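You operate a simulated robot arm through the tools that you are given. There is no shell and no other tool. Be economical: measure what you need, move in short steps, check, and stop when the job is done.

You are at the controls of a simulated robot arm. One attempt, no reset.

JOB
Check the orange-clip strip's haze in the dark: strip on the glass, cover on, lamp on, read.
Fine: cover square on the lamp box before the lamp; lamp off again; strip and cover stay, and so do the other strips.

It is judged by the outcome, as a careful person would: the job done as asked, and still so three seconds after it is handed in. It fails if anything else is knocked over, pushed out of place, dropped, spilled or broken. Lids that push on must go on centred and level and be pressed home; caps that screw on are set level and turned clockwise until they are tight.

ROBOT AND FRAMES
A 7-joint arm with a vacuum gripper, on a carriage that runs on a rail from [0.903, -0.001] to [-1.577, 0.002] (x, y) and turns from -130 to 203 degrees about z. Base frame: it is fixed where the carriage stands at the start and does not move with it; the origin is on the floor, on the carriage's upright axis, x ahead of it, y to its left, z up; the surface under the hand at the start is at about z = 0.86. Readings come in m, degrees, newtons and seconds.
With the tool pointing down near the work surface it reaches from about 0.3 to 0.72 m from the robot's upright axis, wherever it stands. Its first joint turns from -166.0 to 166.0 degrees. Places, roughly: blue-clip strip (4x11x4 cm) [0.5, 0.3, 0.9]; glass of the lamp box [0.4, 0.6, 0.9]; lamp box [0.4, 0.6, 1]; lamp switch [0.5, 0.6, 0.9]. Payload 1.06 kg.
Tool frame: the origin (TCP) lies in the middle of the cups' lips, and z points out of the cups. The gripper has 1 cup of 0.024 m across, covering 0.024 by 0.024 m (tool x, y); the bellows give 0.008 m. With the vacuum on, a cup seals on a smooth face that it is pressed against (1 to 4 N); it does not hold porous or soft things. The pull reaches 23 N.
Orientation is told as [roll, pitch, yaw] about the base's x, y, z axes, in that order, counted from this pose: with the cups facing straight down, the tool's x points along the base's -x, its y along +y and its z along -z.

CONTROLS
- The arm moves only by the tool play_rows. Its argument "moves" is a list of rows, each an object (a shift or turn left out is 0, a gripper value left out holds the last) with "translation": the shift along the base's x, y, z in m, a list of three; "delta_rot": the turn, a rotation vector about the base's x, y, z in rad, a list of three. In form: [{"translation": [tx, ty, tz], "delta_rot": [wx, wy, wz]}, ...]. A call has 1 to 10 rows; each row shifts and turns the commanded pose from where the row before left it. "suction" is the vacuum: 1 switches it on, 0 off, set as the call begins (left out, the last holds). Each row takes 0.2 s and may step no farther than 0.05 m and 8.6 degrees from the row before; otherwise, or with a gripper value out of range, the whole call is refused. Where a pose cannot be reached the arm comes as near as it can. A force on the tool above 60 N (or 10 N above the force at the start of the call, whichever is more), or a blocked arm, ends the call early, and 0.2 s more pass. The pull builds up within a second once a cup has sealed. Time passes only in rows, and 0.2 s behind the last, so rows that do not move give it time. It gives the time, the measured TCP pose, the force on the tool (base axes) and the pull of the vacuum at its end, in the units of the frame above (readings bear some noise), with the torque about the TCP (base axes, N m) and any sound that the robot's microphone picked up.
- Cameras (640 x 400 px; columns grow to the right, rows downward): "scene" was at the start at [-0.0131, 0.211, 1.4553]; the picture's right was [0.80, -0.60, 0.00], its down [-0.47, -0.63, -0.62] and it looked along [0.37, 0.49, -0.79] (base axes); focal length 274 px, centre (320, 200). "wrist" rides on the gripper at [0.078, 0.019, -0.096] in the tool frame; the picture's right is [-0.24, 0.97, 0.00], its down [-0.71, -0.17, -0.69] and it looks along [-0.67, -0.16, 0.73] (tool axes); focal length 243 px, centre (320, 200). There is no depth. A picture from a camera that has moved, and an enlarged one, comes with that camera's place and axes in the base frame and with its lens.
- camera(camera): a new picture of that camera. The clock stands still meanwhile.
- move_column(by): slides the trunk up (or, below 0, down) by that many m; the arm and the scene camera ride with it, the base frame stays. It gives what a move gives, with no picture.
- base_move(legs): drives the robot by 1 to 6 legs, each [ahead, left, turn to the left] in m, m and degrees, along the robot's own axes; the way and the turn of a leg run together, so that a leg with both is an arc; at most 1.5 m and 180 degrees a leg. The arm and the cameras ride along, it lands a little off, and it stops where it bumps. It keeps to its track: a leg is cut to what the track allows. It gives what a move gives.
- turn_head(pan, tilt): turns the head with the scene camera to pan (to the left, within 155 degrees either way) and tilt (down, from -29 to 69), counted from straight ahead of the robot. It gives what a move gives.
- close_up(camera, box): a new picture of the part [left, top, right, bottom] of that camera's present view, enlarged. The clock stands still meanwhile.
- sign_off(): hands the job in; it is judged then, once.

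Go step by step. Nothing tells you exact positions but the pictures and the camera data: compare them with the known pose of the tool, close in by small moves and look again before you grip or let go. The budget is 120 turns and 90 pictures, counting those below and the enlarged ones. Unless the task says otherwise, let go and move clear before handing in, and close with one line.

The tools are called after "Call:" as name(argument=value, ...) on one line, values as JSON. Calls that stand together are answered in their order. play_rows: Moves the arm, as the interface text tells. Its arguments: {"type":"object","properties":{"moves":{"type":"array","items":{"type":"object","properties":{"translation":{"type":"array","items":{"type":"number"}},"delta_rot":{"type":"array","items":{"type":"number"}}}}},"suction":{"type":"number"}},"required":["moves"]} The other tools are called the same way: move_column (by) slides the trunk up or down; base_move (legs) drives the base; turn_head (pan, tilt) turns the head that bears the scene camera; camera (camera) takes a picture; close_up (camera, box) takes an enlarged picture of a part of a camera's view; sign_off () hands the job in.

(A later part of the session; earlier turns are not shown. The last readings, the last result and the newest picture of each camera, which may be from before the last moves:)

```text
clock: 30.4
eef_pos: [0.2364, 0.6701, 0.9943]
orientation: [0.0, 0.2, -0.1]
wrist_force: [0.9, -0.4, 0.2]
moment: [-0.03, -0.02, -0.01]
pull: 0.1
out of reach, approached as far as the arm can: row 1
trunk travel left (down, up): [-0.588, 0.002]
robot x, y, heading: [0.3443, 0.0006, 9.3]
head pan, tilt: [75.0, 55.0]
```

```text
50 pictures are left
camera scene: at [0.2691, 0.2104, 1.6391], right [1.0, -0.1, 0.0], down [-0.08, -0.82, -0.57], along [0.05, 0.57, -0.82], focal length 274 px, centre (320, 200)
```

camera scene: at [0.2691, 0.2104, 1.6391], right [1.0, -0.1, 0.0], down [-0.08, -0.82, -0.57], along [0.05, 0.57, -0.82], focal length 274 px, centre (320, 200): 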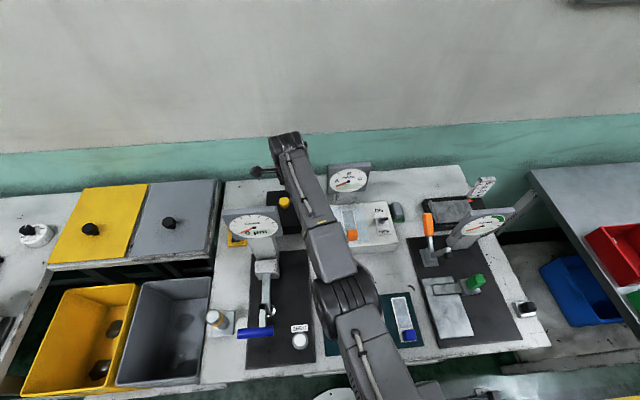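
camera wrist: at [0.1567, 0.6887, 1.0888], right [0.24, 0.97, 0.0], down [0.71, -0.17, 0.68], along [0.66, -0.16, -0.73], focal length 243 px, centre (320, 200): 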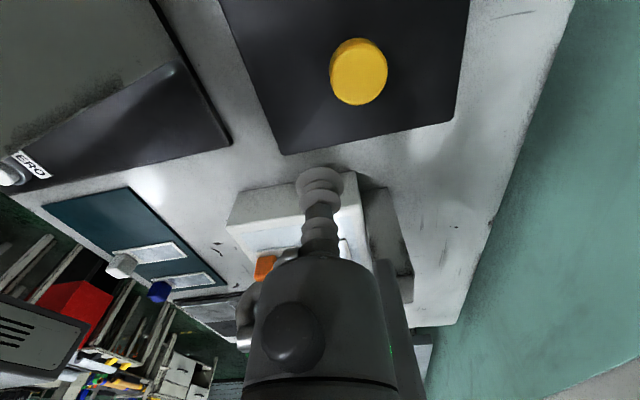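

Clear of the gauge. Descending onto the cover's flat near corner at (0.236, 0.66) with suction.

Call:
play_rows(moves=[{"translation": [0, -0.01, -0.04]}, {"translation": [0, 0, -0.035]}, {"translation": [0, 0, -0.008]}], suction=1)

Call:
camera(camera="wrist")

```text
clock: 31.2
eef_pos: [0.2335, 0.668, 0.9111]
orientation: [0.0, 0.1, -0.1]
wrist_force: [-0.7, 0.6, -0.1]
moment: [-0.02, 0.01, -0.02]
pull: 23.0
out of reach, approached as far as the arm can: row 1
trunk travel left (down, up): [-0.588, 0.002]
robot x, y, heading: [0.3453, 0.0003, 9.6]
head pan, tilt: [75.0, 55.0]
```

```text
49 pictures are left
camera wrist: at [0.1543, 0.6858, 1.0055], right [0.24, 0.97, 0.0], down [0.71, -0.17, 0.68], along [0.66, -0.16, -0.73], focal length 243 px, centre (320, 200)
```

wrist: 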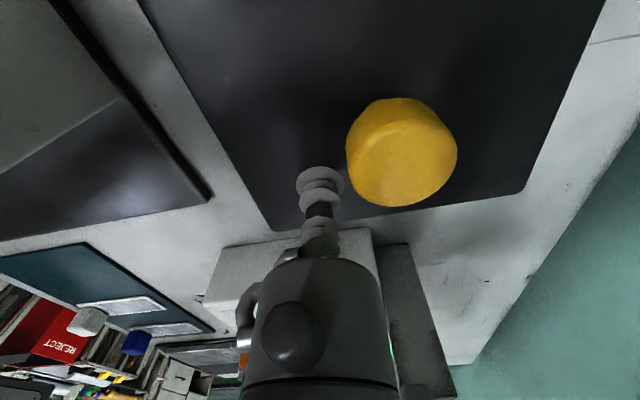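

Sealed at z≈0.911. Sliding the cover diagonally out, slowly.

Call:
play_rows(moves=[{"translation": [0.008, -0.008, 0]}, {"translation": [0.01, -0.01, 0]}, {"translation": [0.01, -0.01, 0]}, {"translation": [0.008, -0.008, 0]}, {"translation": [0, 0, 0]}])

Call:
camera(camera="wrist")

Call:
camera(camera="scene")

```text
clock: 32.4
eef_pos: [0.2585, 0.6699, 0.9083]
orientation: [0.1, 0.1, 0.0]
wrist_force: [-7.0, 2.0, 16.0]
moment: [-0.06, 0.01, -0.02]
pull: 23.4
out of reach, approached as far as the arm can: row 1, 2, 3, 4
trunk travel left (down, up): [-0.588, 0.002]
robot x, y, heading: [0.3439, 0.0002, 9.4]
head pan, tilt: [75.0, 55.0]
```

```text
48 pictures are left
camera wrist: at [0.1799, 0.6882, 1.0035], right [0.24, 0.97, 0.0], down [0.71, -0.17, 0.68], along [0.66, -0.16, -0.73], focal length 243 px, centre (320, 200)
```

wrist: 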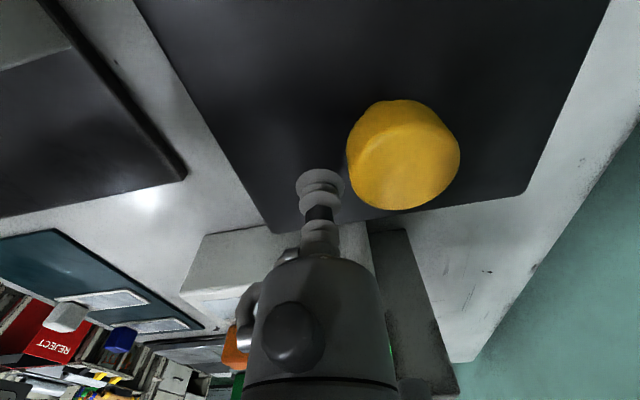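

```text
47 pictures are left
camera scene: at [0.2685, 0.2087, 1.6394], right [1.0, -0.1, 0.0], down [-0.08, -0.81, -0.57], along [0.05, 0.57, -0.82], focal length 274 px, centre (320, 200)
```

scene: 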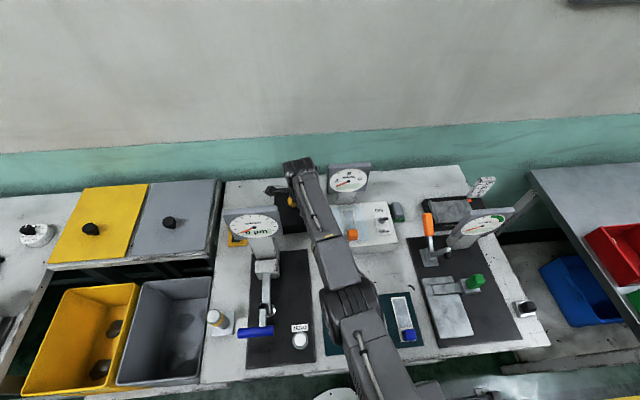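

The arm is limited on the inner side with the trunk this high, but the cover has moved 2.5 cm right and is still square. I'll release, rise and try the knob directly.

Call:
play_rows(moves=[{"translation": [0, 0, 0.003]}, {"translation": [0, 0, 0]}, {"translation": [0, 0, 0]}, {"translation": [0, 0, 0]}, {"translation": [0, 0, 0]}], suction=0)

Call:
play_rows(moves=[{"translation": [0, 0, 0.01]}, {"translation": [0, 0, 0.04]}, {"translation": [0, 0, 0.04]}, {"translation": [-0.02, 0.015, 0]}, {"translation": [-0.012, 0.015, 0]}])

Call:
camera(camera="wrist")

```text
clock: 33.6
eef_pos: [0.2592, 0.6704, 0.9094]
orientation: [0.0, 0.2, -0.1]
wrist_force: [0.0, -0.4, 1.2]
moment: [-0.01, 0.02, 0.0]
pull: 0.1
trunk travel left (down, up): [-0.588, 0.002]
robot x, y, heading: [0.3451, 0.0003, 9.7]
head pan, tilt: [75.0, 55.0]
```

```text
clock: 34.8
eef_pos: [0.2507, 0.6726, 0.9992]
orientation: [0.0, 0.1, -0.1]
wrist_force: [0.5, 0.2, 0.9]
moment: [-0.02, -0.01, -0.02]
pull: 0.1
out of reach, approached as far as the arm can: row 2, 4, 5
trunk travel left (down, up): [-0.588, 0.002]
robot x, y, heading: [0.3493, 0.0003, 9.5]
head pan, tilt: [75.0, 55.0]
```

```text
46 pictures are left
camera wrist: at [0.1721, 0.6918, 1.0946], right [0.24, 0.97, 0.0], down [0.71, -0.17, 0.68], along [0.66, -0.16, -0.73], focal length 243 px, centre (320, 200)
```

wrist: 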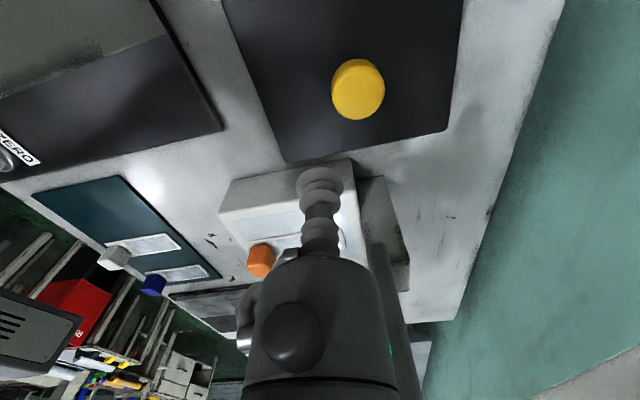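

Outer reach stops at about r≈0.68 here. I'll back inward, lower the trunk, and drag the cover nearer from its front edge.

Call:
play_rows(moves=[{"translation": [0.01, -0.03, 0.03]}, {"translation": [0.01, -0.03, 0.03]}, {"translation": [0, -0.02, 0.03]}])

Call:
move_column(by=-0.12)

Call:
camera(camera="scene")

```text
clock: 35.6
eef_pos: [0.256, 0.6619, 1.0974]
orientation: [-0.1, 0.1, -0.1]
wrist_force: [0.8, 0.3, -0.6]
moment: [0.02, 0.0, 0.02]
pull: 0.1
out of reach, approached as far as the arm can: row 1, 2, 3
trunk travel left (down, up): [-0.588, 0.002]
robot x, y, heading: [0.3416, -0.0045, 9.6]
head pan, tilt: [75.0, 55.0]
```

```text
clock: 37.1
eef_pos: [0.2561, 0.6632, 0.9778]
orientation: [-0.1, 0.2, -0.1]
wrist_force: [-0.1, 0.0, -0.4]
moment: [-0.02, 0.01, -0.02]
pull: 0.0
trunk travel left (down, up): [-0.468, 0.122]
robot x, y, heading: [0.3457, -0.0001, 9.2]
head pan, tilt: [75.0, 55.0]
```

```text
45 pictures are left
camera scene: at [0.2692, 0.2101, 1.5192], right [1.0, -0.1, 0.0], down [-0.08, -0.82, -0.57], along [0.05, 0.57, -0.82], focal length 274 px, centre (320, 200)
```

scene: 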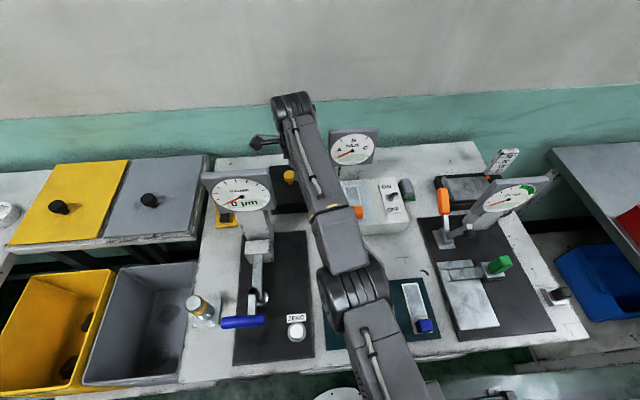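

Likely the commanded pose had run ahead of the reachable one. Testing an inward move.

Call:
play_rows(moves=[{"translation": [-0.01, -0.02, 0]}, {"translation": [0, 0, 0]}])

```text
clock: 37.7
eef_pos: [0.2413, 0.6591, 0.98]
orientation: [-0.2, 0.0, 0.0]
wrist_force: [-0.4, -0.2, -0.1]
moment: [0.01, -0.02, -0.03]
pull: 0.1
out of reach, approached as far as the arm can: row 1
trunk travel left (down, up): [-0.468, 0.122]
robot x, y, heading: [0.3446, 0.0022, 9.6]
head pan, tilt: [75.0, 55.0]
```

Call:
play_rows(moves=[{"translation": [0, -0.01, 0]}, {"translation": [0, -0.01, 0]}, {"translation": [0, 0, 0]}])

```text
clock: 38.5
eef_pos: [0.2371, 0.6583, 0.9834]
orientation: [-0.1, 0.1, -0.1]
wrist_force: [-0.4, 0.2, 0.0]
moment: [0.03, 0.01, -0.01]
pull: 0.1
out of reach, approached as far as the arm can: row 1, 2
trunk travel left (down, up): [-0.468, 0.122]
robot x, y, heading: [0.3487, 0.0007, 9.6]
head pan, tilt: [75.0, 55.0]
```

Call:
play_rows(moves=[{"translation": [0, -0.015, 0]}, {"translation": [0, -0.015, 0]}, {"translation": [0, -0.01, 0]}, {"translation": [0, 0, 0]}])

```text
clock: 39.5
eef_pos: [0.2294, 0.655, 0.988]
orientation: [-0.1, 0.0, -0.1]
wrist_force: [0.0, -1.0, 0.0]
moment: [0.01, 0.01, -0.02]
pull: 0.1
out of reach, approached as far as the arm can: row 1, 2, 3
trunk travel left (down, up): [-0.468, 0.122]
robot x, y, heading: [0.3454, -0.002, 9.5]
head pan, tilt: [75.0, 55.0]
```

Behaviour looks like the arm being stuck near its straight-arm singularity (radial moves don't take). I'll command toward the free space between the gauge and haze dial, inward and up, and watch.

Call:
play_rows(moves=[{"translation": [0.03, 0, 0.02]}, {"translation": [0.03, -0.01, 0.02]}, {"translation": [0.025, -0.02, 0.01]}, {"translation": [0, -0.01, 0]}, {"translation": [0, 0, 0]}])

```text
clock: 40.7
eef_pos: [0.3085, 0.6566, 1.0496]
orientation: [-0.2, 0.0, 0.0]
wrist_force: [-0.2, 0.1, -0.4]
moment: [-0.01, -0.01, -0.01]
pull: 0.1
out of reach, approached as far as the arm can: row 2, 3, 4
trunk travel left (down, up): [-0.468, 0.122]
robot x, y, heading: [0.3467, 0.0004, 9.5]
head pan, tilt: [75.0, 55.0]
```

Call:
play_rows(moves=[{"translation": [-0.01, -0.04, 0]}, {"translation": [0, -0.04, 0]}, {"translation": [0, 0, 0]}, {"translation": [0, 0, 0]}])

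```text
clock: 41.7
eef_pos: [0.2878, 0.6485, 1.0672]
orientation: [0.0, 0.1, 0.0]
wrist_force: [0.1, -0.1, 0.3]
moment: [-0.03, 0.01, 0.01]
pull: 0.0
out of reach, approached as far as the arm can: row 1, 2
trunk travel left (down, up): [-0.468, 0.122]
robot x, y, heading: [0.3494, -0.0, 9.4]
head pan, tilt: [75.0, 55.0]
```

Call:
camera(camera="scene")

Call:
play_rows(moves=[{"translation": [0, -0.03, -0.02]}, {"translation": [0, -0.02, -0.03], "delta_rot": [0, 0, 0.1]}, {"translation": [0, 0, -0.03], "delta_rot": [0, 0, 0.1]}])

```text
44 pictures are left
camera scene: at [0.2692, 0.2102, 1.5191], right [1.0, -0.1, 0.0], down [-0.08, -0.82, -0.57], along [0.05, 0.57, -0.82], focal length 274 px, centre (320, 200)
```

scene: 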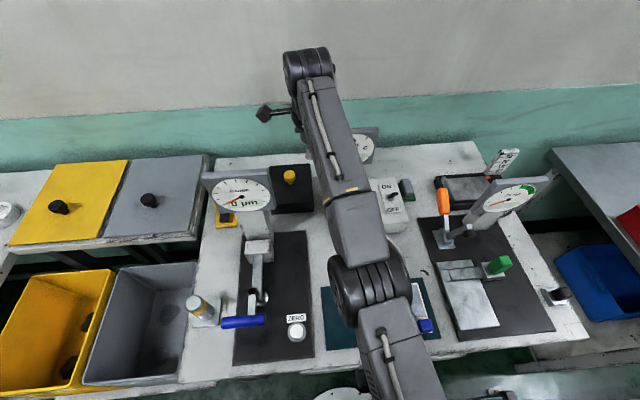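

```text
clock: 42.5
eef_pos: [0.2773, 0.6619, 1.0053]
orientation: [-0.1, 0.1, 11.5]
wrist_force: [-0.3, 0.1, -0.5]
moment: [0.01, 0.02, 0.01]
pull: 0.2
out of reach, approached as far as the arm can: row 1, 2, 3
trunk travel left (down, up): [-0.468, 0.122]
robot x, y, heading: [0.3432, -0.0006, 9.4]
head pan, tilt: [75.0, 55.0]
```

Call:
play_rows(moves=[{"translation": [0, 0.05, 0], "delta_rot": [0, 0, -0.1]}, {"translation": [0, 0.05, 0], "delta_rot": [0, 0, -0.1]}, {"translation": [0, 0.05, 0]}, {"translation": [0, 0.05, 0]}, {"translation": [0, 0.025, 0]}])

```text
clock: 43.7
eef_pos: [0.3034, 0.672, 0.9761]
orientation: [0.2, 0.1, 0.0]
wrist_force: [-10.9, -31.9, 15.4]
moment: [1.98, -1.23, -0.96]
pull: 0.1
out of reach, approached as far as the arm can: row 1, 2, 3, 4, 5
trunk travel left (down, up): [-0.468, 0.122]
robot x, y, heading: [0.3461, 0.0004, 9.9]
head pan, tilt: [75.0, 55.0]
```

Contact — the hand touched the haze dial's edge. Backing off to the left at once.

Call:
play_rows(moves=[{"translation": [-0.02, 0, 0.0]}, {"translation": [-0.02, 0, 0]}])

Call:
camera(camera="scene")

Call:
camera(camera="wrist")

```text
clock: 44.3
eef_pos: [0.2695, 0.6693, 0.9712]
orientation: [0.0, 0.1, -0.1]
wrist_force: [0.1, 0.5, 0.2]
moment: [0.0, -0.02, -0.02]
pull: 0.0
out of reach, approached as far as the arm can: row 1, 2
trunk travel left (down, up): [-0.468, 0.122]
robot x, y, heading: [0.3442, -0.0005, 9.4]
head pan, tilt: [75.0, 55.0]
```

```text
43 pictures are left
camera scene: at [0.2694, 0.2101, 1.519], right [1.0, -0.1, 0.0], down [-0.08, -0.82, -0.57], along [0.05, 0.57, -0.82], focal length 274 px, centre (320, 200)
```

scene: 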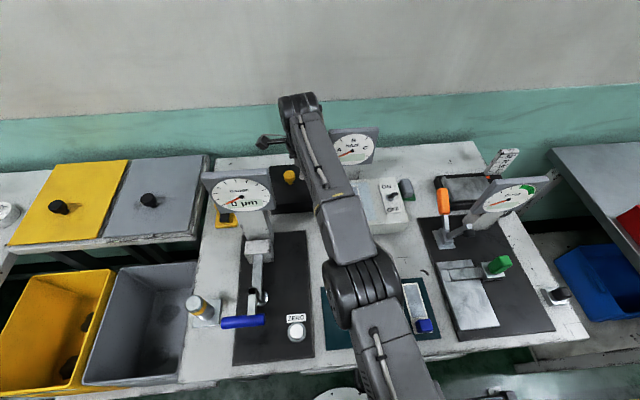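

```text
42 pictures are left
camera wrist: at [0.1902, 0.6891, 1.0661], right [0.24, 0.97, 0.0], down [0.71, -0.17, 0.68], along [0.66, -0.16, -0.73], focal length 243 px, centre (320, 200)
```

wrist: 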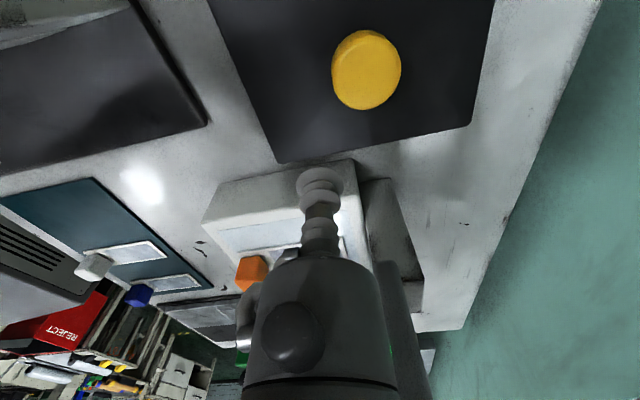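

The dial and strip look unmoved. Now I'll try to pull inward again along a safe diagonal, away from both dials.

Call:
play_rows(moves=[{"translation": [0, -0.02, 0.04]}, {"translation": [0.01, -0.03, 0.035]}, {"translation": [0.02, -0.04, 0]}, {"translation": [0.02, -0.04, 0]}, {"translation": [0.02, -0.04, 0]}])

```text
clock: 45.5
eef_pos: [0.339, 0.4974, 1.0485]
orientation: [0.0, 0.1, 0.0]
wrist_force: [0.7, -0.2, 0.9]
moment: [-0.02, 0.0, 0.0]
pull: 0.0
trunk travel left (down, up): [-0.468, 0.122]
robot x, y, heading: [0.3483, -0.0005, 9.6]
head pan, tilt: [75.0, 55.0]
```

Free again, and tracking exactly. Now approaching the cover's front part (x≈0.226, y≈0.648) within reach.

Call:
play_rows(moves=[{"translation": [0, 0.045, -0.01]}, {"translation": [-0.01, 0.045, -0.02]}, {"translation": [-0.035, 0.025, -0.02]}, {"translation": [-0.035, 0.015, -0.02]}, {"translation": [-0.03, 0.012, -0.02]}])

Call:
camera(camera="wrist")

```text
refused: row 2 steps farther than a row can; nothing moved
```

```text
41 pictures are left
camera wrist: at [0.2603, 0.5162, 1.1432], right [0.24, 0.97, 0.0], down [0.71, -0.17, 0.68], along [0.66, -0.16, -0.73], focal length 243 px, centre (320, 200)
```

wrist: 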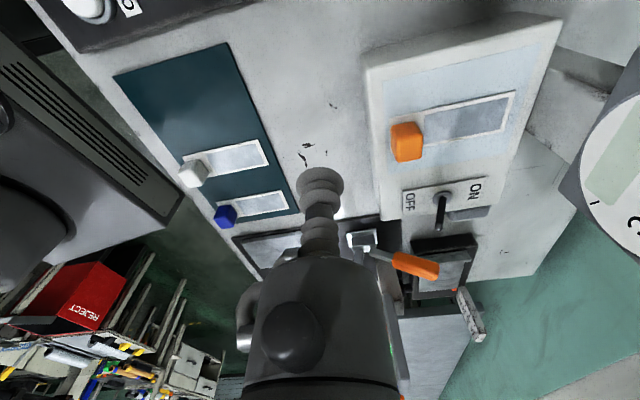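

Call:
close_up(camera="wrist", box=[350, 10, 570, 230])

Call:
play_rows(moves=[{"translation": [0, 0.045, -0.01]}, {"translation": [-0.01, 0.04, -0.02]}, {"translation": [-0.03, 0.03, -0.02]}, {"translation": [-0.035, 0.02, -0.02]}, {"translation": [-0.03, 0.01, -0.02]}])

Call:
camera(camera="wrist")

```text
1.82 times, centred on (460, 120) of wrist
camera zoom: at [0.2603, 0.5162, 1.1432], right [0.24, 0.97, 0.0], down [0.71, -0.17, 0.68], along [0.66, -0.16, -0.73], focal length 441 px, centre (66, 346)
```

zoom: 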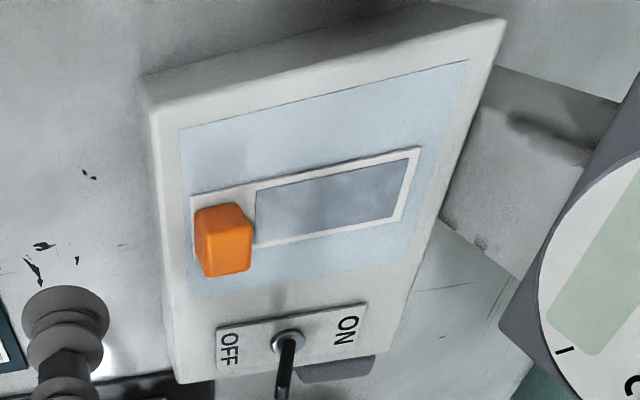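

```text
clock: 46.7
eef_pos: [0.2337, 0.6443, 0.9579]
orientation: [-0.1, 0.1, -0.1]
wrist_force: [1.1, -0.2, 0.3]
moment: [-0.01, -0.01, -0.02]
pull: 0.1
trunk travel left (down, up): [-0.468, 0.122]
robot x, y, heading: [0.345, -0.0006, 9.4]
head pan, tilt: [75.0, 55.0]
```

```text
39 pictures are left
camera wrist: at [0.1533, 0.6634, 1.0534], right [0.24, 0.97, 0.0], down [0.71, -0.17, 0.68], along [0.66, -0.16, -0.73], focal length 243 px, centre (320, 200)
```

wrist: 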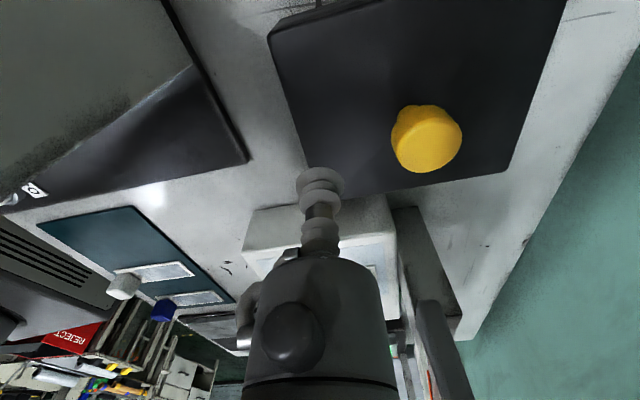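

Glass centre ≈(0.395, 0.618). Cover spans x .169–.286, y .633–.772 with the knob at its centre (0.228, 0.702). Gripping the cover top at (0.228, 0.648) to pull it straight toward me.

Call:
play_rows(moves=[{"translation": [-0.006, 0.004, -0.03]}, {"translation": [0, 0, -0.012]}, {"translation": [0, 0, -0.003]}, {"translation": [0, 0, 0]}, {"translation": [0, 0, 0]}], suction=1)

```text
clock: 47.9
eef_pos: [0.2255, 0.6479, 0.9153]
orientation: [-0.1, 0.1, -0.1]
wrist_force: [-0.4, -0.4, -0.6]
moment: [-0.01, 0.02, -0.01]
pull: 0.1
trunk travel left (down, up): [-0.468, 0.122]
robot x, y, heading: [0.3453, 0.0007, 9.5]
head pan, tilt: [75.0, 55.0]
```

Call:
play_rows(moves=[{"translation": [0.001, 0, -0.003]}, {"translation": [0, 0, -0.002]}, {"translation": [0, 0, 0]}])

```text
clock: 48.7
eef_pos: [0.2271, 0.6468, 0.9103]
orientation: [0.0, 0.1, -0.1]
wrist_force: [-1.0, 1.0, 5.7]
moment: [0.07, 0.04, -0.04]
pull: 23.1
trunk travel left (down, up): [-0.468, 0.122]
robot x, y, heading: [0.346, -0.002, 9.4]
head pan, tilt: [75.0, 55.0]
```

Sealed. Pulling it 4.8 cm toward me, lightly unloaded.

Call:
play_rows(moves=[{"translation": [0, 0, 0.001]}, {"translation": [0, -0.008, 0]}, {"translation": [0, -0.01, 0]}, {"translation": [0, -0.01, 0]}, {"translation": [0, -0.01, 0]}, {"translation": [0, -0.01, 0]}, {"translation": [0, 0, 0]}])

Call:
camera(camera="wrist")

```text
clock: 50.3
eef_pos: [0.2291, 0.5996, 0.9094]
orientation: [-0.1, 0.1, -0.1]
wrist_force: [0.3, -0.2, -0.4]
moment: [0.02, 0.02, -0.04]
pull: 22.6
trunk travel left (down, up): [-0.468, 0.122]
robot x, y, heading: [0.3455, -0.0004, 9.5]
head pan, tilt: [75.0, 55.0]
```

```text
38 pictures are left
camera wrist: at [0.1493, 0.6196, 1.0048], right [0.24, 0.97, 0.0], down [0.71, -0.17, 0.68], along [0.66, -0.16, -0.73], focal length 243 px, centre (320, 200)
```

wrist: 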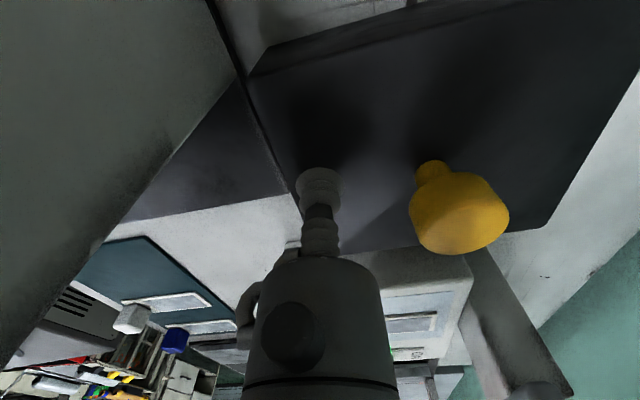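

Cover is now nearer, knob at about (0.229, 0.654). Releasing and going onto the knob.

Call:
play_rows(moves=[{"translation": [0, 0, 0]}, {"translation": [0, 0, 0]}, {"translation": [0, 0, 0]}, {"translation": [0, 0, 0]}, {"translation": [0, 0, 0.01]}, {"translation": [0, 0, 0.03]}, {"translation": [0, 0, 0.03]}, {"translation": [0, 0.02, 0]}, {"translation": [0, 0.02, 0]}], suction=0)

Call:
camera(camera="wrist")

```text
clock: 52.3
eef_pos: [0.2283, 0.6411, 0.9802]
orientation: [-0.2, 0.1, -0.2]
wrist_force: [0.7, -0.9, 0.3]
moment: [-0.02, -0.02, -0.01]
pull: 0.1
trunk travel left (down, up): [-0.468, 0.122]
robot x, y, heading: [0.3461, -0.0017, 9.6]
head pan, tilt: [75.0, 55.0]
```

```text
37 pictures are left
camera wrist: at [0.1486, 0.6595, 1.075], right [0.24, 0.97, 0.0], down [0.71, -0.17, 0.68], along [0.66, -0.16, -0.73], focal length 243 px, centre (320, 200)
```

wrist: 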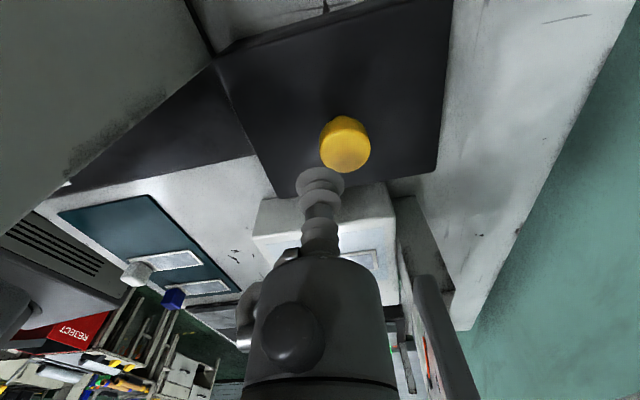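

Knob at about (0.230, 0.655). Lowering onto it with suction.

Call:
play_rows(moves=[{"translation": [0.001, 0.014, 0]}, {"translation": [0, 0, -0.015]}, {"translation": [0, 0, -0.008]}, {"translation": [0, 0, -0.003]}], suction=1)

Call:
camera(camera="wrist")

```text
clock: 53.3
eef_pos: [0.2291, 0.6538, 0.9537]
orientation: [0.0, 0.1, -0.1]
wrist_force: [0.2, 0.8, 0.1]
moment: [-0.03, 0.0, 0.0]
pull: 0.1
trunk travel left (down, up): [-0.468, 0.122]
robot x, y, heading: [0.3451, 0.0012, 9.2]
head pan, tilt: [75.0, 55.0]
```

```text
36 pictures are left
camera wrist: at [0.1501, 0.6729, 1.0484], right [0.24, 0.97, 0.0], down [0.71, -0.17, 0.68], along [0.66, -0.16, -0.73], focal length 243 px, centre (320, 200)
```

wrist: 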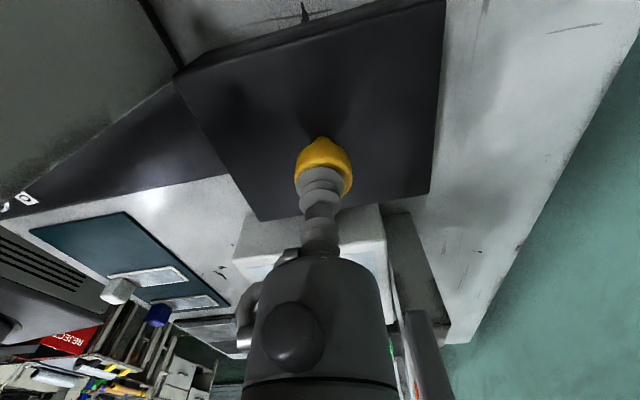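

Well centred over the knob. Continuing down.

Call:
play_rows(moves=[{"translation": [0.001, 0, -0.003]}, {"translation": [0, 0, -0.003]}, {"translation": [0, 0, 0]}])

```text
clock: 54.1
eef_pos: [0.2298, 0.6547, 0.9478]
orientation: [0.0, 0.1, -0.1]
wrist_force: [0.9, -1.7, 6.2]
moment: [-0.01, 0.03, 0.0]
pull: 22.8
trunk travel left (down, up): [-0.468, 0.122]
robot x, y, heading: [0.3459, -0.0015, 9.5]
head pan, tilt: [75.0, 55.0]
```

Sealed on the knob. I'll lift it straight up with the trunk, which keeps the arm's reach.

Call:
move_column(by=0.03)

Call:
move_column(by=0.085)

Call:
camera(camera="scene")

```text
clock: 54.9
eef_pos: [0.2313, 0.6549, 0.9772]
orientation: [-0.2, 0.2, -0.1]
wrist_force: [-0.7, 0.0, -1.3]
moment: [-0.02, -0.01, -0.01]
pull: 22.6
trunk travel left (down, up): [-0.498, 0.092]
robot x, y, heading: [0.3416, -0.0007, 9.6]
head pan, tilt: [75.0, 55.0]
```

```text
clock: 56.1
eef_pos: [0.2302, 0.6552, 1.0615]
orientation: [0.0, 0.1, -0.1]
wrist_force: [-0.4, 0.0, -1.2]
moment: [-0.02, 0.03, -0.02]
pull: 22.6
trunk travel left (down, up): [-0.583, 0.007]
robot x, y, heading: [0.3464, 0.0006, 9.4]
head pan, tilt: [75.0, 55.0]
```

```text
35 pictures are left
camera scene: at [0.2691, 0.2105, 1.634], right [1.0, -0.1, 0.0], down [-0.08, -0.82, -0.57], along [0.05, 0.57, -0.82], focal length 274 px, centre (320, 200)
```

scene: 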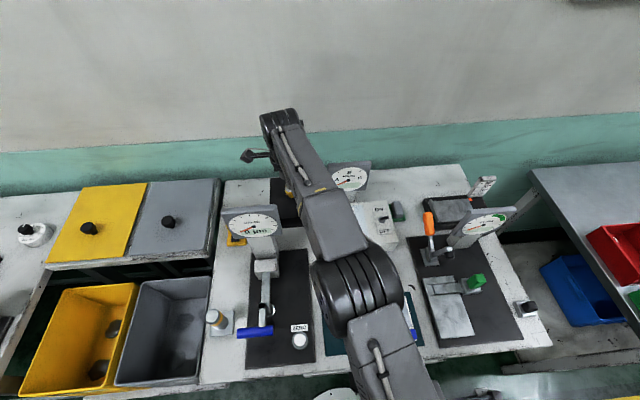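

Cover is lifted. Carrying it to the right at this height, at y≈0.605 to stay in front of the haze dial.

Call:
play_rows(moves=[{"translation": [0.035, 0, 0]}, {"translation": [0.035, -0.015, 0.002]}, {"translation": [0.035, -0.017, 0]}, {"translation": [0.03, -0.018, 0]}, {"translation": [0.03, 0, 0]}])

Call:
camera(camera="wrist")

Call:
turn_head(pan=45, tilt=50)

Call:
camera(camera="scene")

```text
clock: 57.3
eef_pos: [0.3962, 0.6061, 1.0653]
orientation: [0.0, 0.1, 0.1]
wrist_force: [-0.7, -0.4, 0.4]
moment: [0.02, -0.01, 0.02]
pull: 0.1
trunk travel left (down, up): [-0.583, 0.007]
robot x, y, heading: [0.3473, -0.0008, 9.8]
head pan, tilt: [75.0, 55.0]
```

```text
34 pictures are left
camera wrist: at [0.3168, 0.6246, 1.1602], right [0.24, 0.97, 0.0], down [0.71, -0.17, 0.68], along [0.66, -0.16, -0.73], focal length 243 px, centre (320, 200)
```

wrist: 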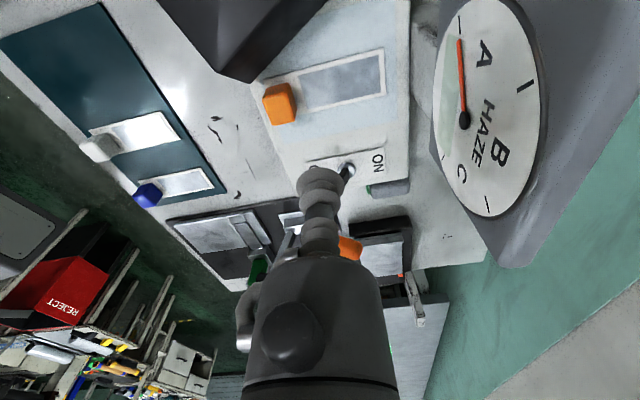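

```text
clock: 58.2
eef_pos: [0.3949, 0.6051, 1.0661]
orientation: [-0.1, 0.1, 0.0]
wrist_force: [0.4, 0.5, 0.7]
moment: [0.0, 0.0, 0.01]
pull: 0.0
trunk travel left (down, up): [-0.583, 0.007]
robot x, y, heading: [0.3459, -0.002, 9.6]
head pan, tilt: [45.0, 50.0]
```

```text
33 pictures are left
camera scene: at [0.3069, 0.2012, 1.6406], right [0.81, -0.58, 0.0], down [-0.44, -0.62, -0.64], along [0.37, 0.52, -0.77], focal length 274 px, centre (320, 200)
```

scene: 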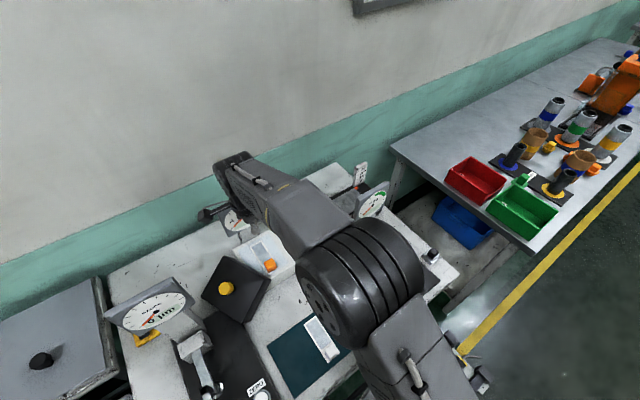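

The cover came off the cup on the way and sits turned on the bench. Looking closely before doing anything.

Call:
close_up(camera="scene", box=[140, 200, 340, 360])

Call:
play_rows(moves=[{"translation": [0, 0, 0]}], suction=0)

```text
2.50 times, centred on (240, 280) of scene
camera zoom: at [0.3069, 0.2012, 1.6406], right [0.81, -0.58, 0.0], down [-0.44, -0.62, -0.64], along [0.37, 0.52, -0.77], focal length 684 px, centre (520, 0)
```

zoom: 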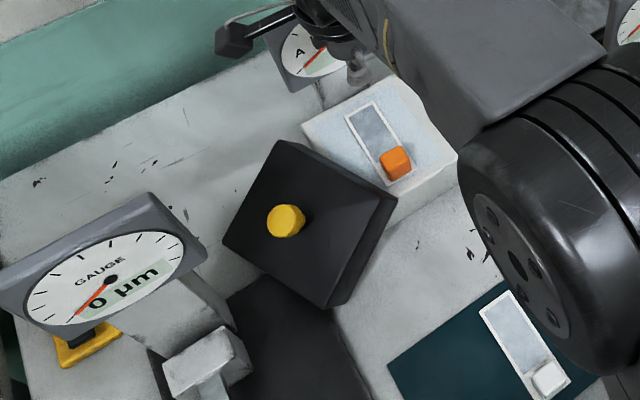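

```text
clock: 58.6
eef_pos: [0.3944, 0.6059, 1.0651]
orientation: [-0.1, 0.2, -0.1]
wrist_force: [-0.1, -0.9, 0.1]
moment: [0.03, 0.03, 0.03]
pull: 0.1
trunk travel left (down, up): [-0.583, 0.007]
robot x, y, heading: [0.345, -0.003, 9.6]
head pan, tilt: [45.0, 50.0]
```

The cover stands upright but turned about 28° and perhaps leaning on the lamp box. Getting another view.

Call:
turn_head(pan=75, tilt=60)

Call:
close_up(camera="scene", box=[200, 80, 440, 240])

Call:
close_up(camera="wrist", box=[140, 0, 420, 175])

```text
clock: 59.6
eef_pos: [0.3952, 0.6074, 1.0646]
orientation: [-0.1, 0.0, -0.2]
wrist_force: [-0.2, -0.5, -0.1]
moment: [-0.04, 0.01, 0.0]
pull: 0.0
trunk travel left (down, up): [-0.583, 0.007]
robot x, y, heading: [0.3456, 0.0003, 9.5]
head pan, tilt: [75.0, 60.0]
```

```text
2.50 times, centred on (320, 160) of scene
camera zoom: at [0.2687, 0.2048, 1.6281], right [1.0, -0.1, 0.0], down [-0.08, -0.86, -0.5], along [0.05, 0.5, -0.87], focal length 684 px, centre (320, 300)
```

zoom: 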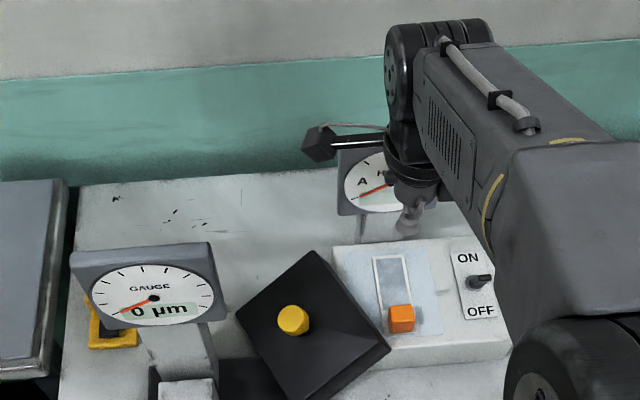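

```text
2.29 times, centred on (280, 88) of wrist
camera zoom: at [0.3162, 0.625, 1.1601], right [0.24, 0.97, 0.0], down [0.71, -0.17, 0.68], along [0.66, -0.16, -0.73], focal length 555 px, centre (411, 457)
```

zoom: 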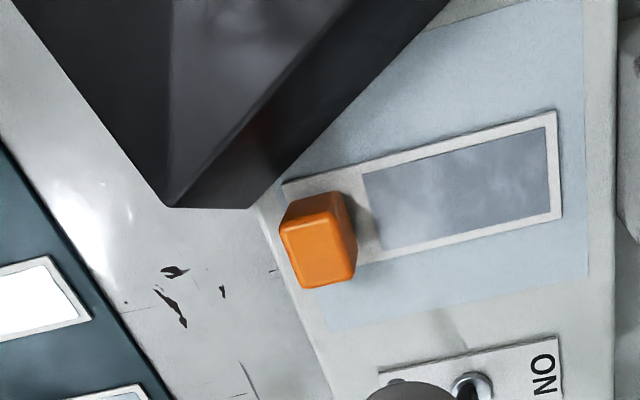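

The cover had caught the haze dial's edge, my mistake, and it now leans with its right edge on the lamp box. The strip and dials look unmoved. I'll view it from the left with the wrist camera.

Call:
play_rows(moves=[{"translation": [0, -0.01, 0.045]}, {"translation": [0, -0.01, 0.045]}, {"translation": [-0.03, 0, 0.035]}, {"translation": [-0.045, 0, 0]}, {"translation": [-0.045, 0, 0]}, {"translation": [-0.04, 0, 0]}, {"translation": [-0.03, 0, 0]}])

Call:
camera(camera="wrist")

Call:
close_up(camera="wrist", box=[180, 0, 460, 175])

```text
clock: 61.2
eef_pos: [0.2025, 0.5858, 1.19]
orientation: [-0.1, 0.2, -0.1]
wrist_force: [0.6, -0.3, -0.6]
moment: [-0.02, -0.01, 0.03]
pull: 0.2
trunk travel left (down, up): [-0.583, 0.007]
robot x, y, heading: [0.3461, -0.002, 9.2]
head pan, tilt: [75.0, 60.0]
```

```text
29 pictures are left
camera wrist: at [0.1242, 0.6043, 1.2851], right [0.24, 0.97, 0.0], down [0.71, -0.17, 0.68], along [0.66, -0.16, -0.73], focal length 243 px, centre (320, 200)
```

wrist: 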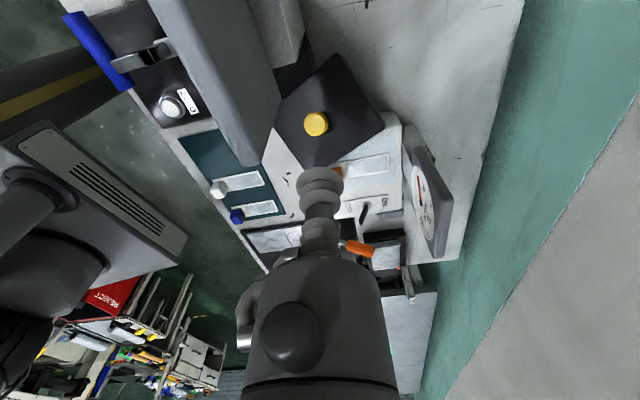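

```text
2.29 times, centred on (320, 88) of wrist
camera zoom: at [0.1242, 0.6043, 1.2851], right [0.24, 0.97, 0.0], down [0.71, -0.17, 0.68], along [0.66, -0.16, -0.73], focal length 555 px, centre (320, 457)
```

zoom: 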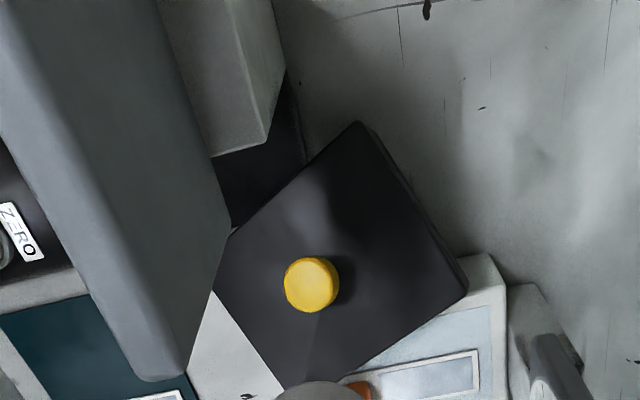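

The cover leans about 18–19° (right side up on the lamp box corner), turned about 26°. I'll take it by its flat top near the front end with a matching tilt, so the hand stays clear of gauge and dial. First I go over there and turn the hand 90° so the camera faces +y.

Call:
play_rows(moves=[{"translation": [0.04, -0.02, 0]}, {"translation": [0.04, -0.02, 0]}, {"translation": [0.038, -0.025, 0]}, {"delta_rot": [0, 0, 0.143]}, {"delta_rot": [0, 0, 0.143]}, {"delta_rot": [0, 0, 0.143]}, {"delta_rot": [0, 0, 0.143]}, {"delta_rot": [0, 0, 0.143]}, {"delta_rot": [0, 0, 0.143]}])

Call:
play_rows(moves=[{"delta_rot": [0, 0, 0.143]}, {"delta_rot": [0, 0, 0.143]}, {"delta_rot": [0, 0, 0.143]}, {"delta_rot": [0, 0, 0.143]}, {"delta_rot": [0, 0, 0.14]}])

Call:
camera(camera="wrist")

```text
clock: 63.2
eef_pos: [0.3233, 0.5197, 1.1892]
orientation: [-0.1, 0.1, 49.2]
wrist_force: [0.1, -0.1, -0.4]
moment: [-0.02, 0.01, -0.02]
pull: 0.1
trunk travel left (down, up): [-0.583, 0.007]
robot x, y, heading: [0.3443, -0.0021, 9.4]
head pan, tilt: [75.0, 60.0]
```

```text
clock: 64.4
eef_pos: [0.323, 0.5196, 1.1894]
orientation: [-0.1, 0.1, 89.9]
wrist_force: [0.5, 0.0, -1.0]
moment: [0.0, -0.03, 0.02]
pull: 0.0
trunk travel left (down, up): [-0.583, 0.007]
robot x, y, heading: [0.3467, -0.0005, 9.6]
head pan, tilt: [75.0, 60.0]
```

```text
27 pictures are left
camera wrist: at [0.303, 0.4412, 1.2841], right [-0.97, 0.24, 0.0], down [0.17, 0.71, 0.68], along [0.16, 0.67, -0.73], focal length 243 px, centre (320, 200)
```

wrist: 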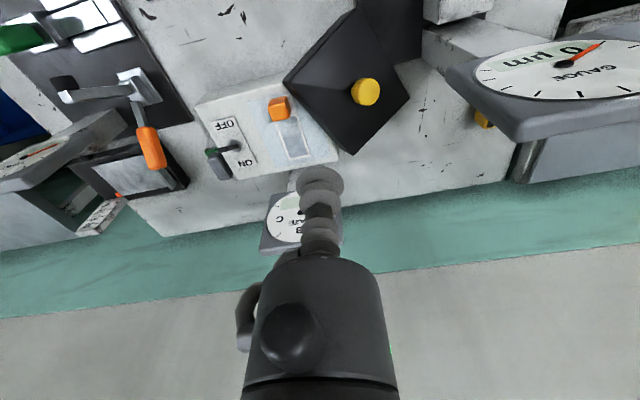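

From this view the cover's top centre is about (0.289, 0.571, 0.921), with long axis (0.45, −0.89). I'll approach the front part of its top with a 12° tilt.

Call:
play_rows(moves=[{"translation": [-0.002, 0.003, -0.045]}, {"translation": [-0.002, 0.003, -0.045], "delta_rot": [0.047, -0.094, 0]}, {"translation": [-0.002, 0.003, -0.045], "delta_rot": [0.047, -0.094, 0]}, {"translation": [-0.001, 0, -0.04]}, {"translation": [0, 0, -0.039]}])

Call:
camera(camera="wrist")

Call:
close_up(camera="scene", box=[200, 80, 440, 240])

```text
clock: 65.6
eef_pos: [0.3148, 0.5315, 0.9766]
orientation: [-10.9, -5.3, 90.3]
wrist_force: [-0.3, 0.6, 0.0]
moment: [0.03, -0.02, 0.0]
pull: 0.1
trunk travel left (down, up): [-0.583, 0.007]
robot x, y, heading: [0.3419, -0.0014, 9.3]
head pan, tilt: [75.0, 60.0]
```

```text
26 pictures are left
camera wrist: at [0.2776, 0.4431, 1.0595], right [-0.96, 0.25, -0.16], down [0.04, 0.64, 0.77], along [0.29, 0.73, -0.62], focal length 243 px, centre (320, 200)
```

wrist: 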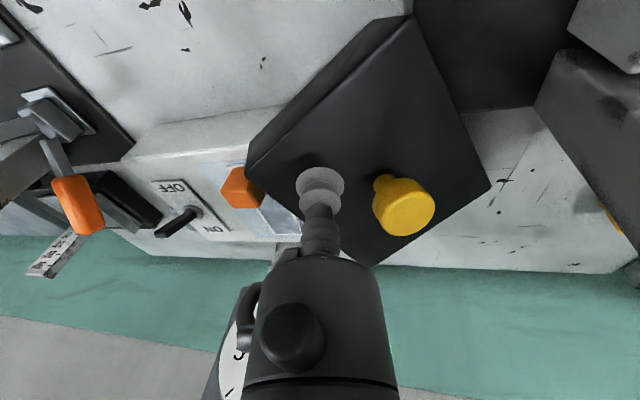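

```text
2.50 times, centred on (320, 160) of scene
camera zoom: at [0.2687, 0.2049, 1.6281], right [1.0, -0.1, 0.0], down [-0.08, -0.86, -0.5], along [0.05, 0.5, -0.87], focal length 684 px, centre (320, 300)
```

zoom: 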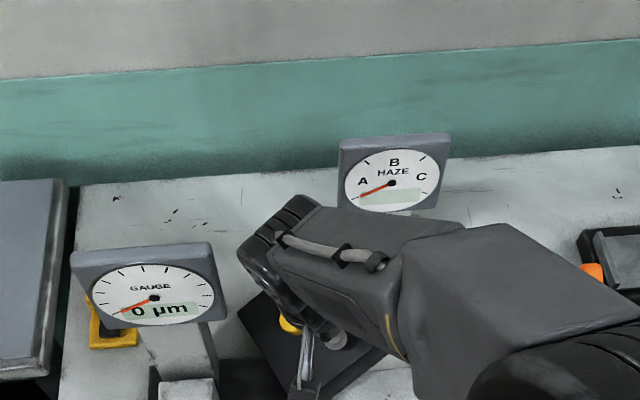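

Haze dial and gauge are intact; the cup will land about 2 cm inside the front edge. Advancing along the tool axis with suction on.

Call:
play_rows(moves=[{"translation": [0.0056, 0.0028, -0.0293]}, {"translation": [0.0019, 0.0009, -0.0098]}, {"translation": [0.0007, 0.0004, -0.004]}, {"translation": [0, 0, 0]}], suction=1)

```text
clock: 66.6
eef_pos: [0.3234, 0.5316, 0.9383]
orientation: [-10.8, -5.9, 90.4]
wrist_force: [-11.9, -15.0, 57.1]
moment: [0.37, -0.29, -0.15]
pull: 23.0
trunk travel left (down, up): [-0.583, 0.007]
robot x, y, heading: [0.3457, -0.0006, 9.8]
head pan, tilt: [75.0, 60.0]
```

Contact came earlier than expected, but it's sealed. Easing back off right away.

Call:
play_rows(moves=[{"translation": [-0.001, -0.0005, 0.005]}, {"translation": [0, 0, 0.003]}])

Call:
camera(camera="wrist")

```text
clock: 67.2
eef_pos: [0.3257, 0.5315, 0.9395]
orientation: [-11.0, -5.2, 90.3]
wrist_force: [-4.5, -1.0, 12.2]
moment: [0.12, -0.16, 0.07]
pull: 22.4
trunk travel left (down, up): [-0.583, 0.007]
robot x, y, heading: [0.3437, -0.0061, 9.7]
head pan, tilt: [75.0, 60.0]
```

```text
24 pictures are left
camera wrist: at [0.2876, 0.4444, 1.0214], right [-0.96, 0.25, -0.16], down [0.03, 0.64, 0.77], along [0.29, 0.73, -0.62], focal length 243 px, centre (320, 200)
```

wrist: 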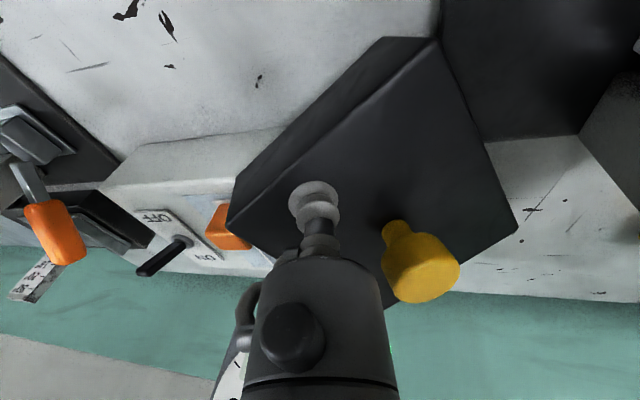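

Sealed. Lifting slowly.

Call:
play_rows(moves=[{"translation": [0, 0, 0.004]}, {"translation": [0, 0, 0.008]}, {"translation": [0, 0, 0.01]}, {"translation": [0, 0, 0.012]}, {"translation": [0, 0, 0.012]}, {"translation": [0, 0, 0.012]}, {"translation": [0, 0, 0.012]}])

Call:
camera(camera="wrist")

```text
clock: 68.8
eef_pos: [0.3226, 0.5323, 1.0104]
orientation: [-10.8, -5.3, 90.3]
wrist_force: [-0.8, -0.3, -1.8]
moment: [0.02, -0.11, -0.02]
pull: 22.5
trunk travel left (down, up): [-0.583, 0.007]
robot x, y, heading: [0.3434, -0.0033, 9.6]
head pan, tilt: [75.0, 60.0]
```

```text
23 pictures are left
camera wrist: at [0.2857, 0.4447, 1.0919], right [-0.96, 0.24, -0.16], down [0.04, 0.64, 0.77], along [0.29, 0.73, -0.62], focal length 243 px, centre (320, 200)
```

wrist: 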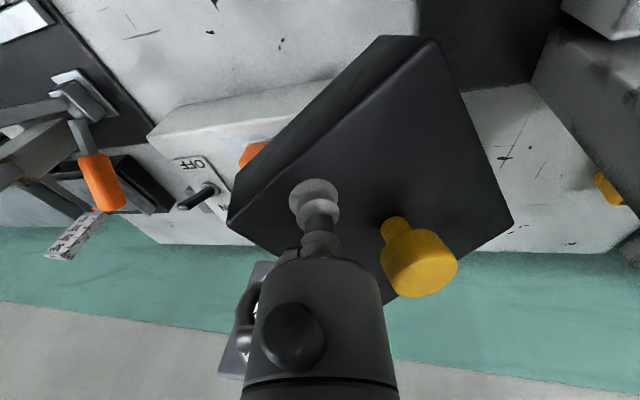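

Held. Now shifting toward me and up, levelling the hand and turning the cover square, slowly.

Call:
play_rows(moves=[{"translation": [0, -0.012, 0.01]}, {"translation": [0, -0.012, 0.01]}, {"translation": [0, -0.012, 0.01]}, {"delta_rot": [-0.0315, 0.0627, 0]}, {"delta_rot": [-0.0315, 0.0627, 0]}, {"delta_rot": [-0.0315, 0.0627, 0]}, {"delta_rot": [0, 0, -0.08]}, {"delta_rot": [0, 0, -0.08]}])

Call:
play_rows(moves=[{"delta_rot": [0, 0, -0.08]}, {"delta_rot": [0, 0, -0.08]}, {"delta_rot": [0, 0, -0.08]}, {"delta_rot": [0, 0, -0.066]}])

Call:
camera(camera="wrist")

Call:
camera(camera="scene")

```text
clock: 70.6
eef_pos: [0.3235, 0.4961, 1.0408]
orientation: [-0.1, 0.2, 80.6]
wrist_force: [0.2, -0.3, -1.1]
moment: [-0.03, -0.17, 0.0]
pull: 23.4
trunk travel left (down, up): [-0.583, 0.007]
robot x, y, heading: [0.3491, 0.0015, 9.4]
head pan, tilt: [75.0, 60.0]
```

```text
clock: 71.6
eef_pos: [0.3236, 0.496, 1.04]
orientation: [-0.1, 0.0, 63.1]
wrist_force: [-0.6, 0.0, 0.3]
moment: [-0.08, -0.15, -0.05]
pull: 23.0
trunk travel left (down, up): [-0.583, 0.007]
robot x, y, heading: [0.3447, -0.0033, 9.5]
head pan, tilt: [75.0, 60.0]
```

```text
22 pictures are left
camera wrist: at [0.27, 0.4346, 1.1352], right [-0.76, 0.65, 0.0], down [0.47, 0.56, 0.68], along [0.45, 0.52, -0.73], focal length 243 px, centre (320, 200)
```

wrist: 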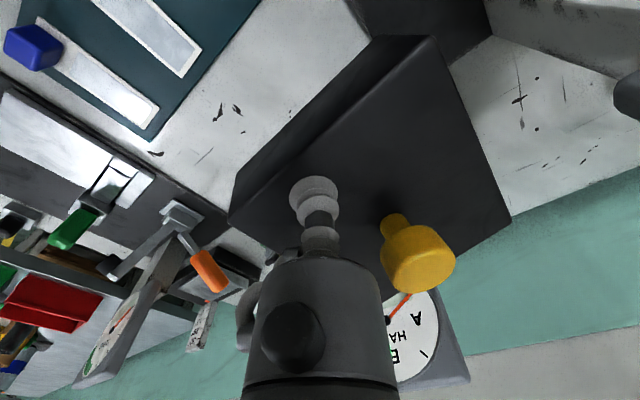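

```text
21 pictures are left
camera scene: at [0.2686, 0.2049, 1.628], right [1.0, -0.1, 0.0], down [-0.08, -0.86, -0.5], along [0.05, 0.5, -0.87], focal length 274 px, centre (320, 200)
```

scene: 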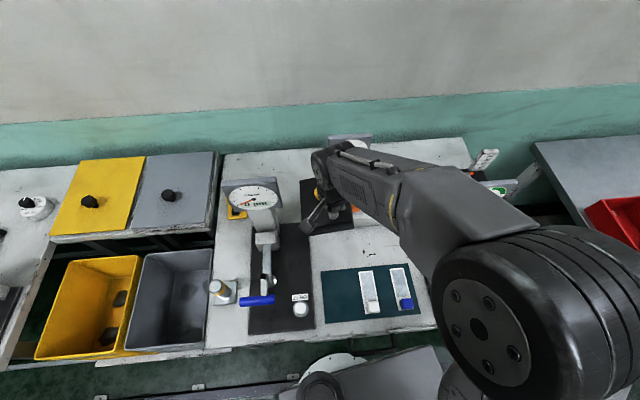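

The cover hangs with its back slightly low and about 2° off square; TCP is about (+0.013, −0.046) from its centre. Moving over the lamp box slowly, keeping ~1 cm in front of the dial.

Call:
play_rows(moves=[{"translation": [0.012, 0, 0.006], "delta_rot": [0, 0, -0.015]}, {"translation": [0.014, 0.006, 0.004], "delta_rot": [0, 0, -0.015]}, {"translation": [0.014, 0.01, 0]}, {"translation": [0.014, 0.01, 0]}, {"translation": [0.014, 0.01, 0]}, {"translation": [0.012, 0.01, 0]}, {"translation": [0.005, 0.01, 0]}, {"translation": [0, 0.005, 0]}])

Call:
camera(camera="wrist")

```text
clock: 73.4
eef_pos: [0.4058, 0.557, 1.0496]
orientation: [-0.1, 0.1, 61.5]
wrist_force: [0.2, -0.1, -1.4]
moment: [-0.09, -0.1, 0.0]
pull: 23.1
trunk travel left (down, up): [-0.583, 0.007]
robot x, y, heading: [0.3486, -0.0021, 9.4]
head pan, tilt: [75.0, 60.0]
```

```text
20 pictures are left
camera wrist: at [0.3526, 0.4978, 1.1452], right [-0.74, 0.67, 0.0], down [0.49, 0.54, 0.68], along [0.46, 0.51, -0.73], focal length 243 px, centre (320, 200)
```

wrist: 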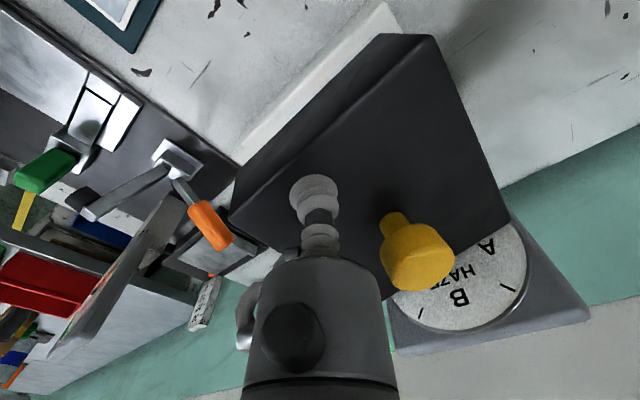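

Now lowering in front of the dial, then a small shift back and down.

Call:
play_rows(moves=[{"translation": [0.002, 0.001, -0.015]}, {"translation": [0, 0, -0.015]}, {"translation": [0, 0, -0.012]}, {"translation": [0, 0, -0.01]}, {"translation": [0, 0, 0]}])

Call:
camera(camera="wrist")

```text
clock: 74.6
eef_pos: [0.4102, 0.5576, 0.9976]
orientation: [-0.2, 0.1, 61.5]
wrist_force: [0.3, 0.3, -1.8]
moment: [-0.04, -0.12, 0.01]
pull: 22.9
trunk travel left (down, up): [-0.583, 0.007]
robot x, y, heading: [0.3437, 0.0, 9.5]
head pan, tilt: [75.0, 60.0]
```

```text
19 pictures are left
camera wrist: at [0.3554, 0.498, 1.0933], right [-0.74, 0.67, 0.0], down [0.49, 0.54, 0.68], along [0.46, 0.51, -0.73], focal length 243 px, centre (320, 200)
```

wrist: 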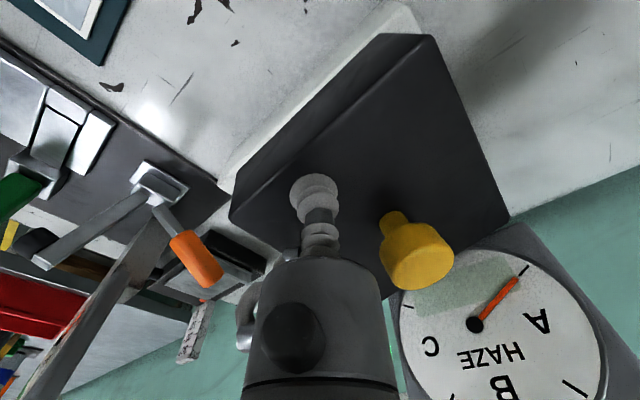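

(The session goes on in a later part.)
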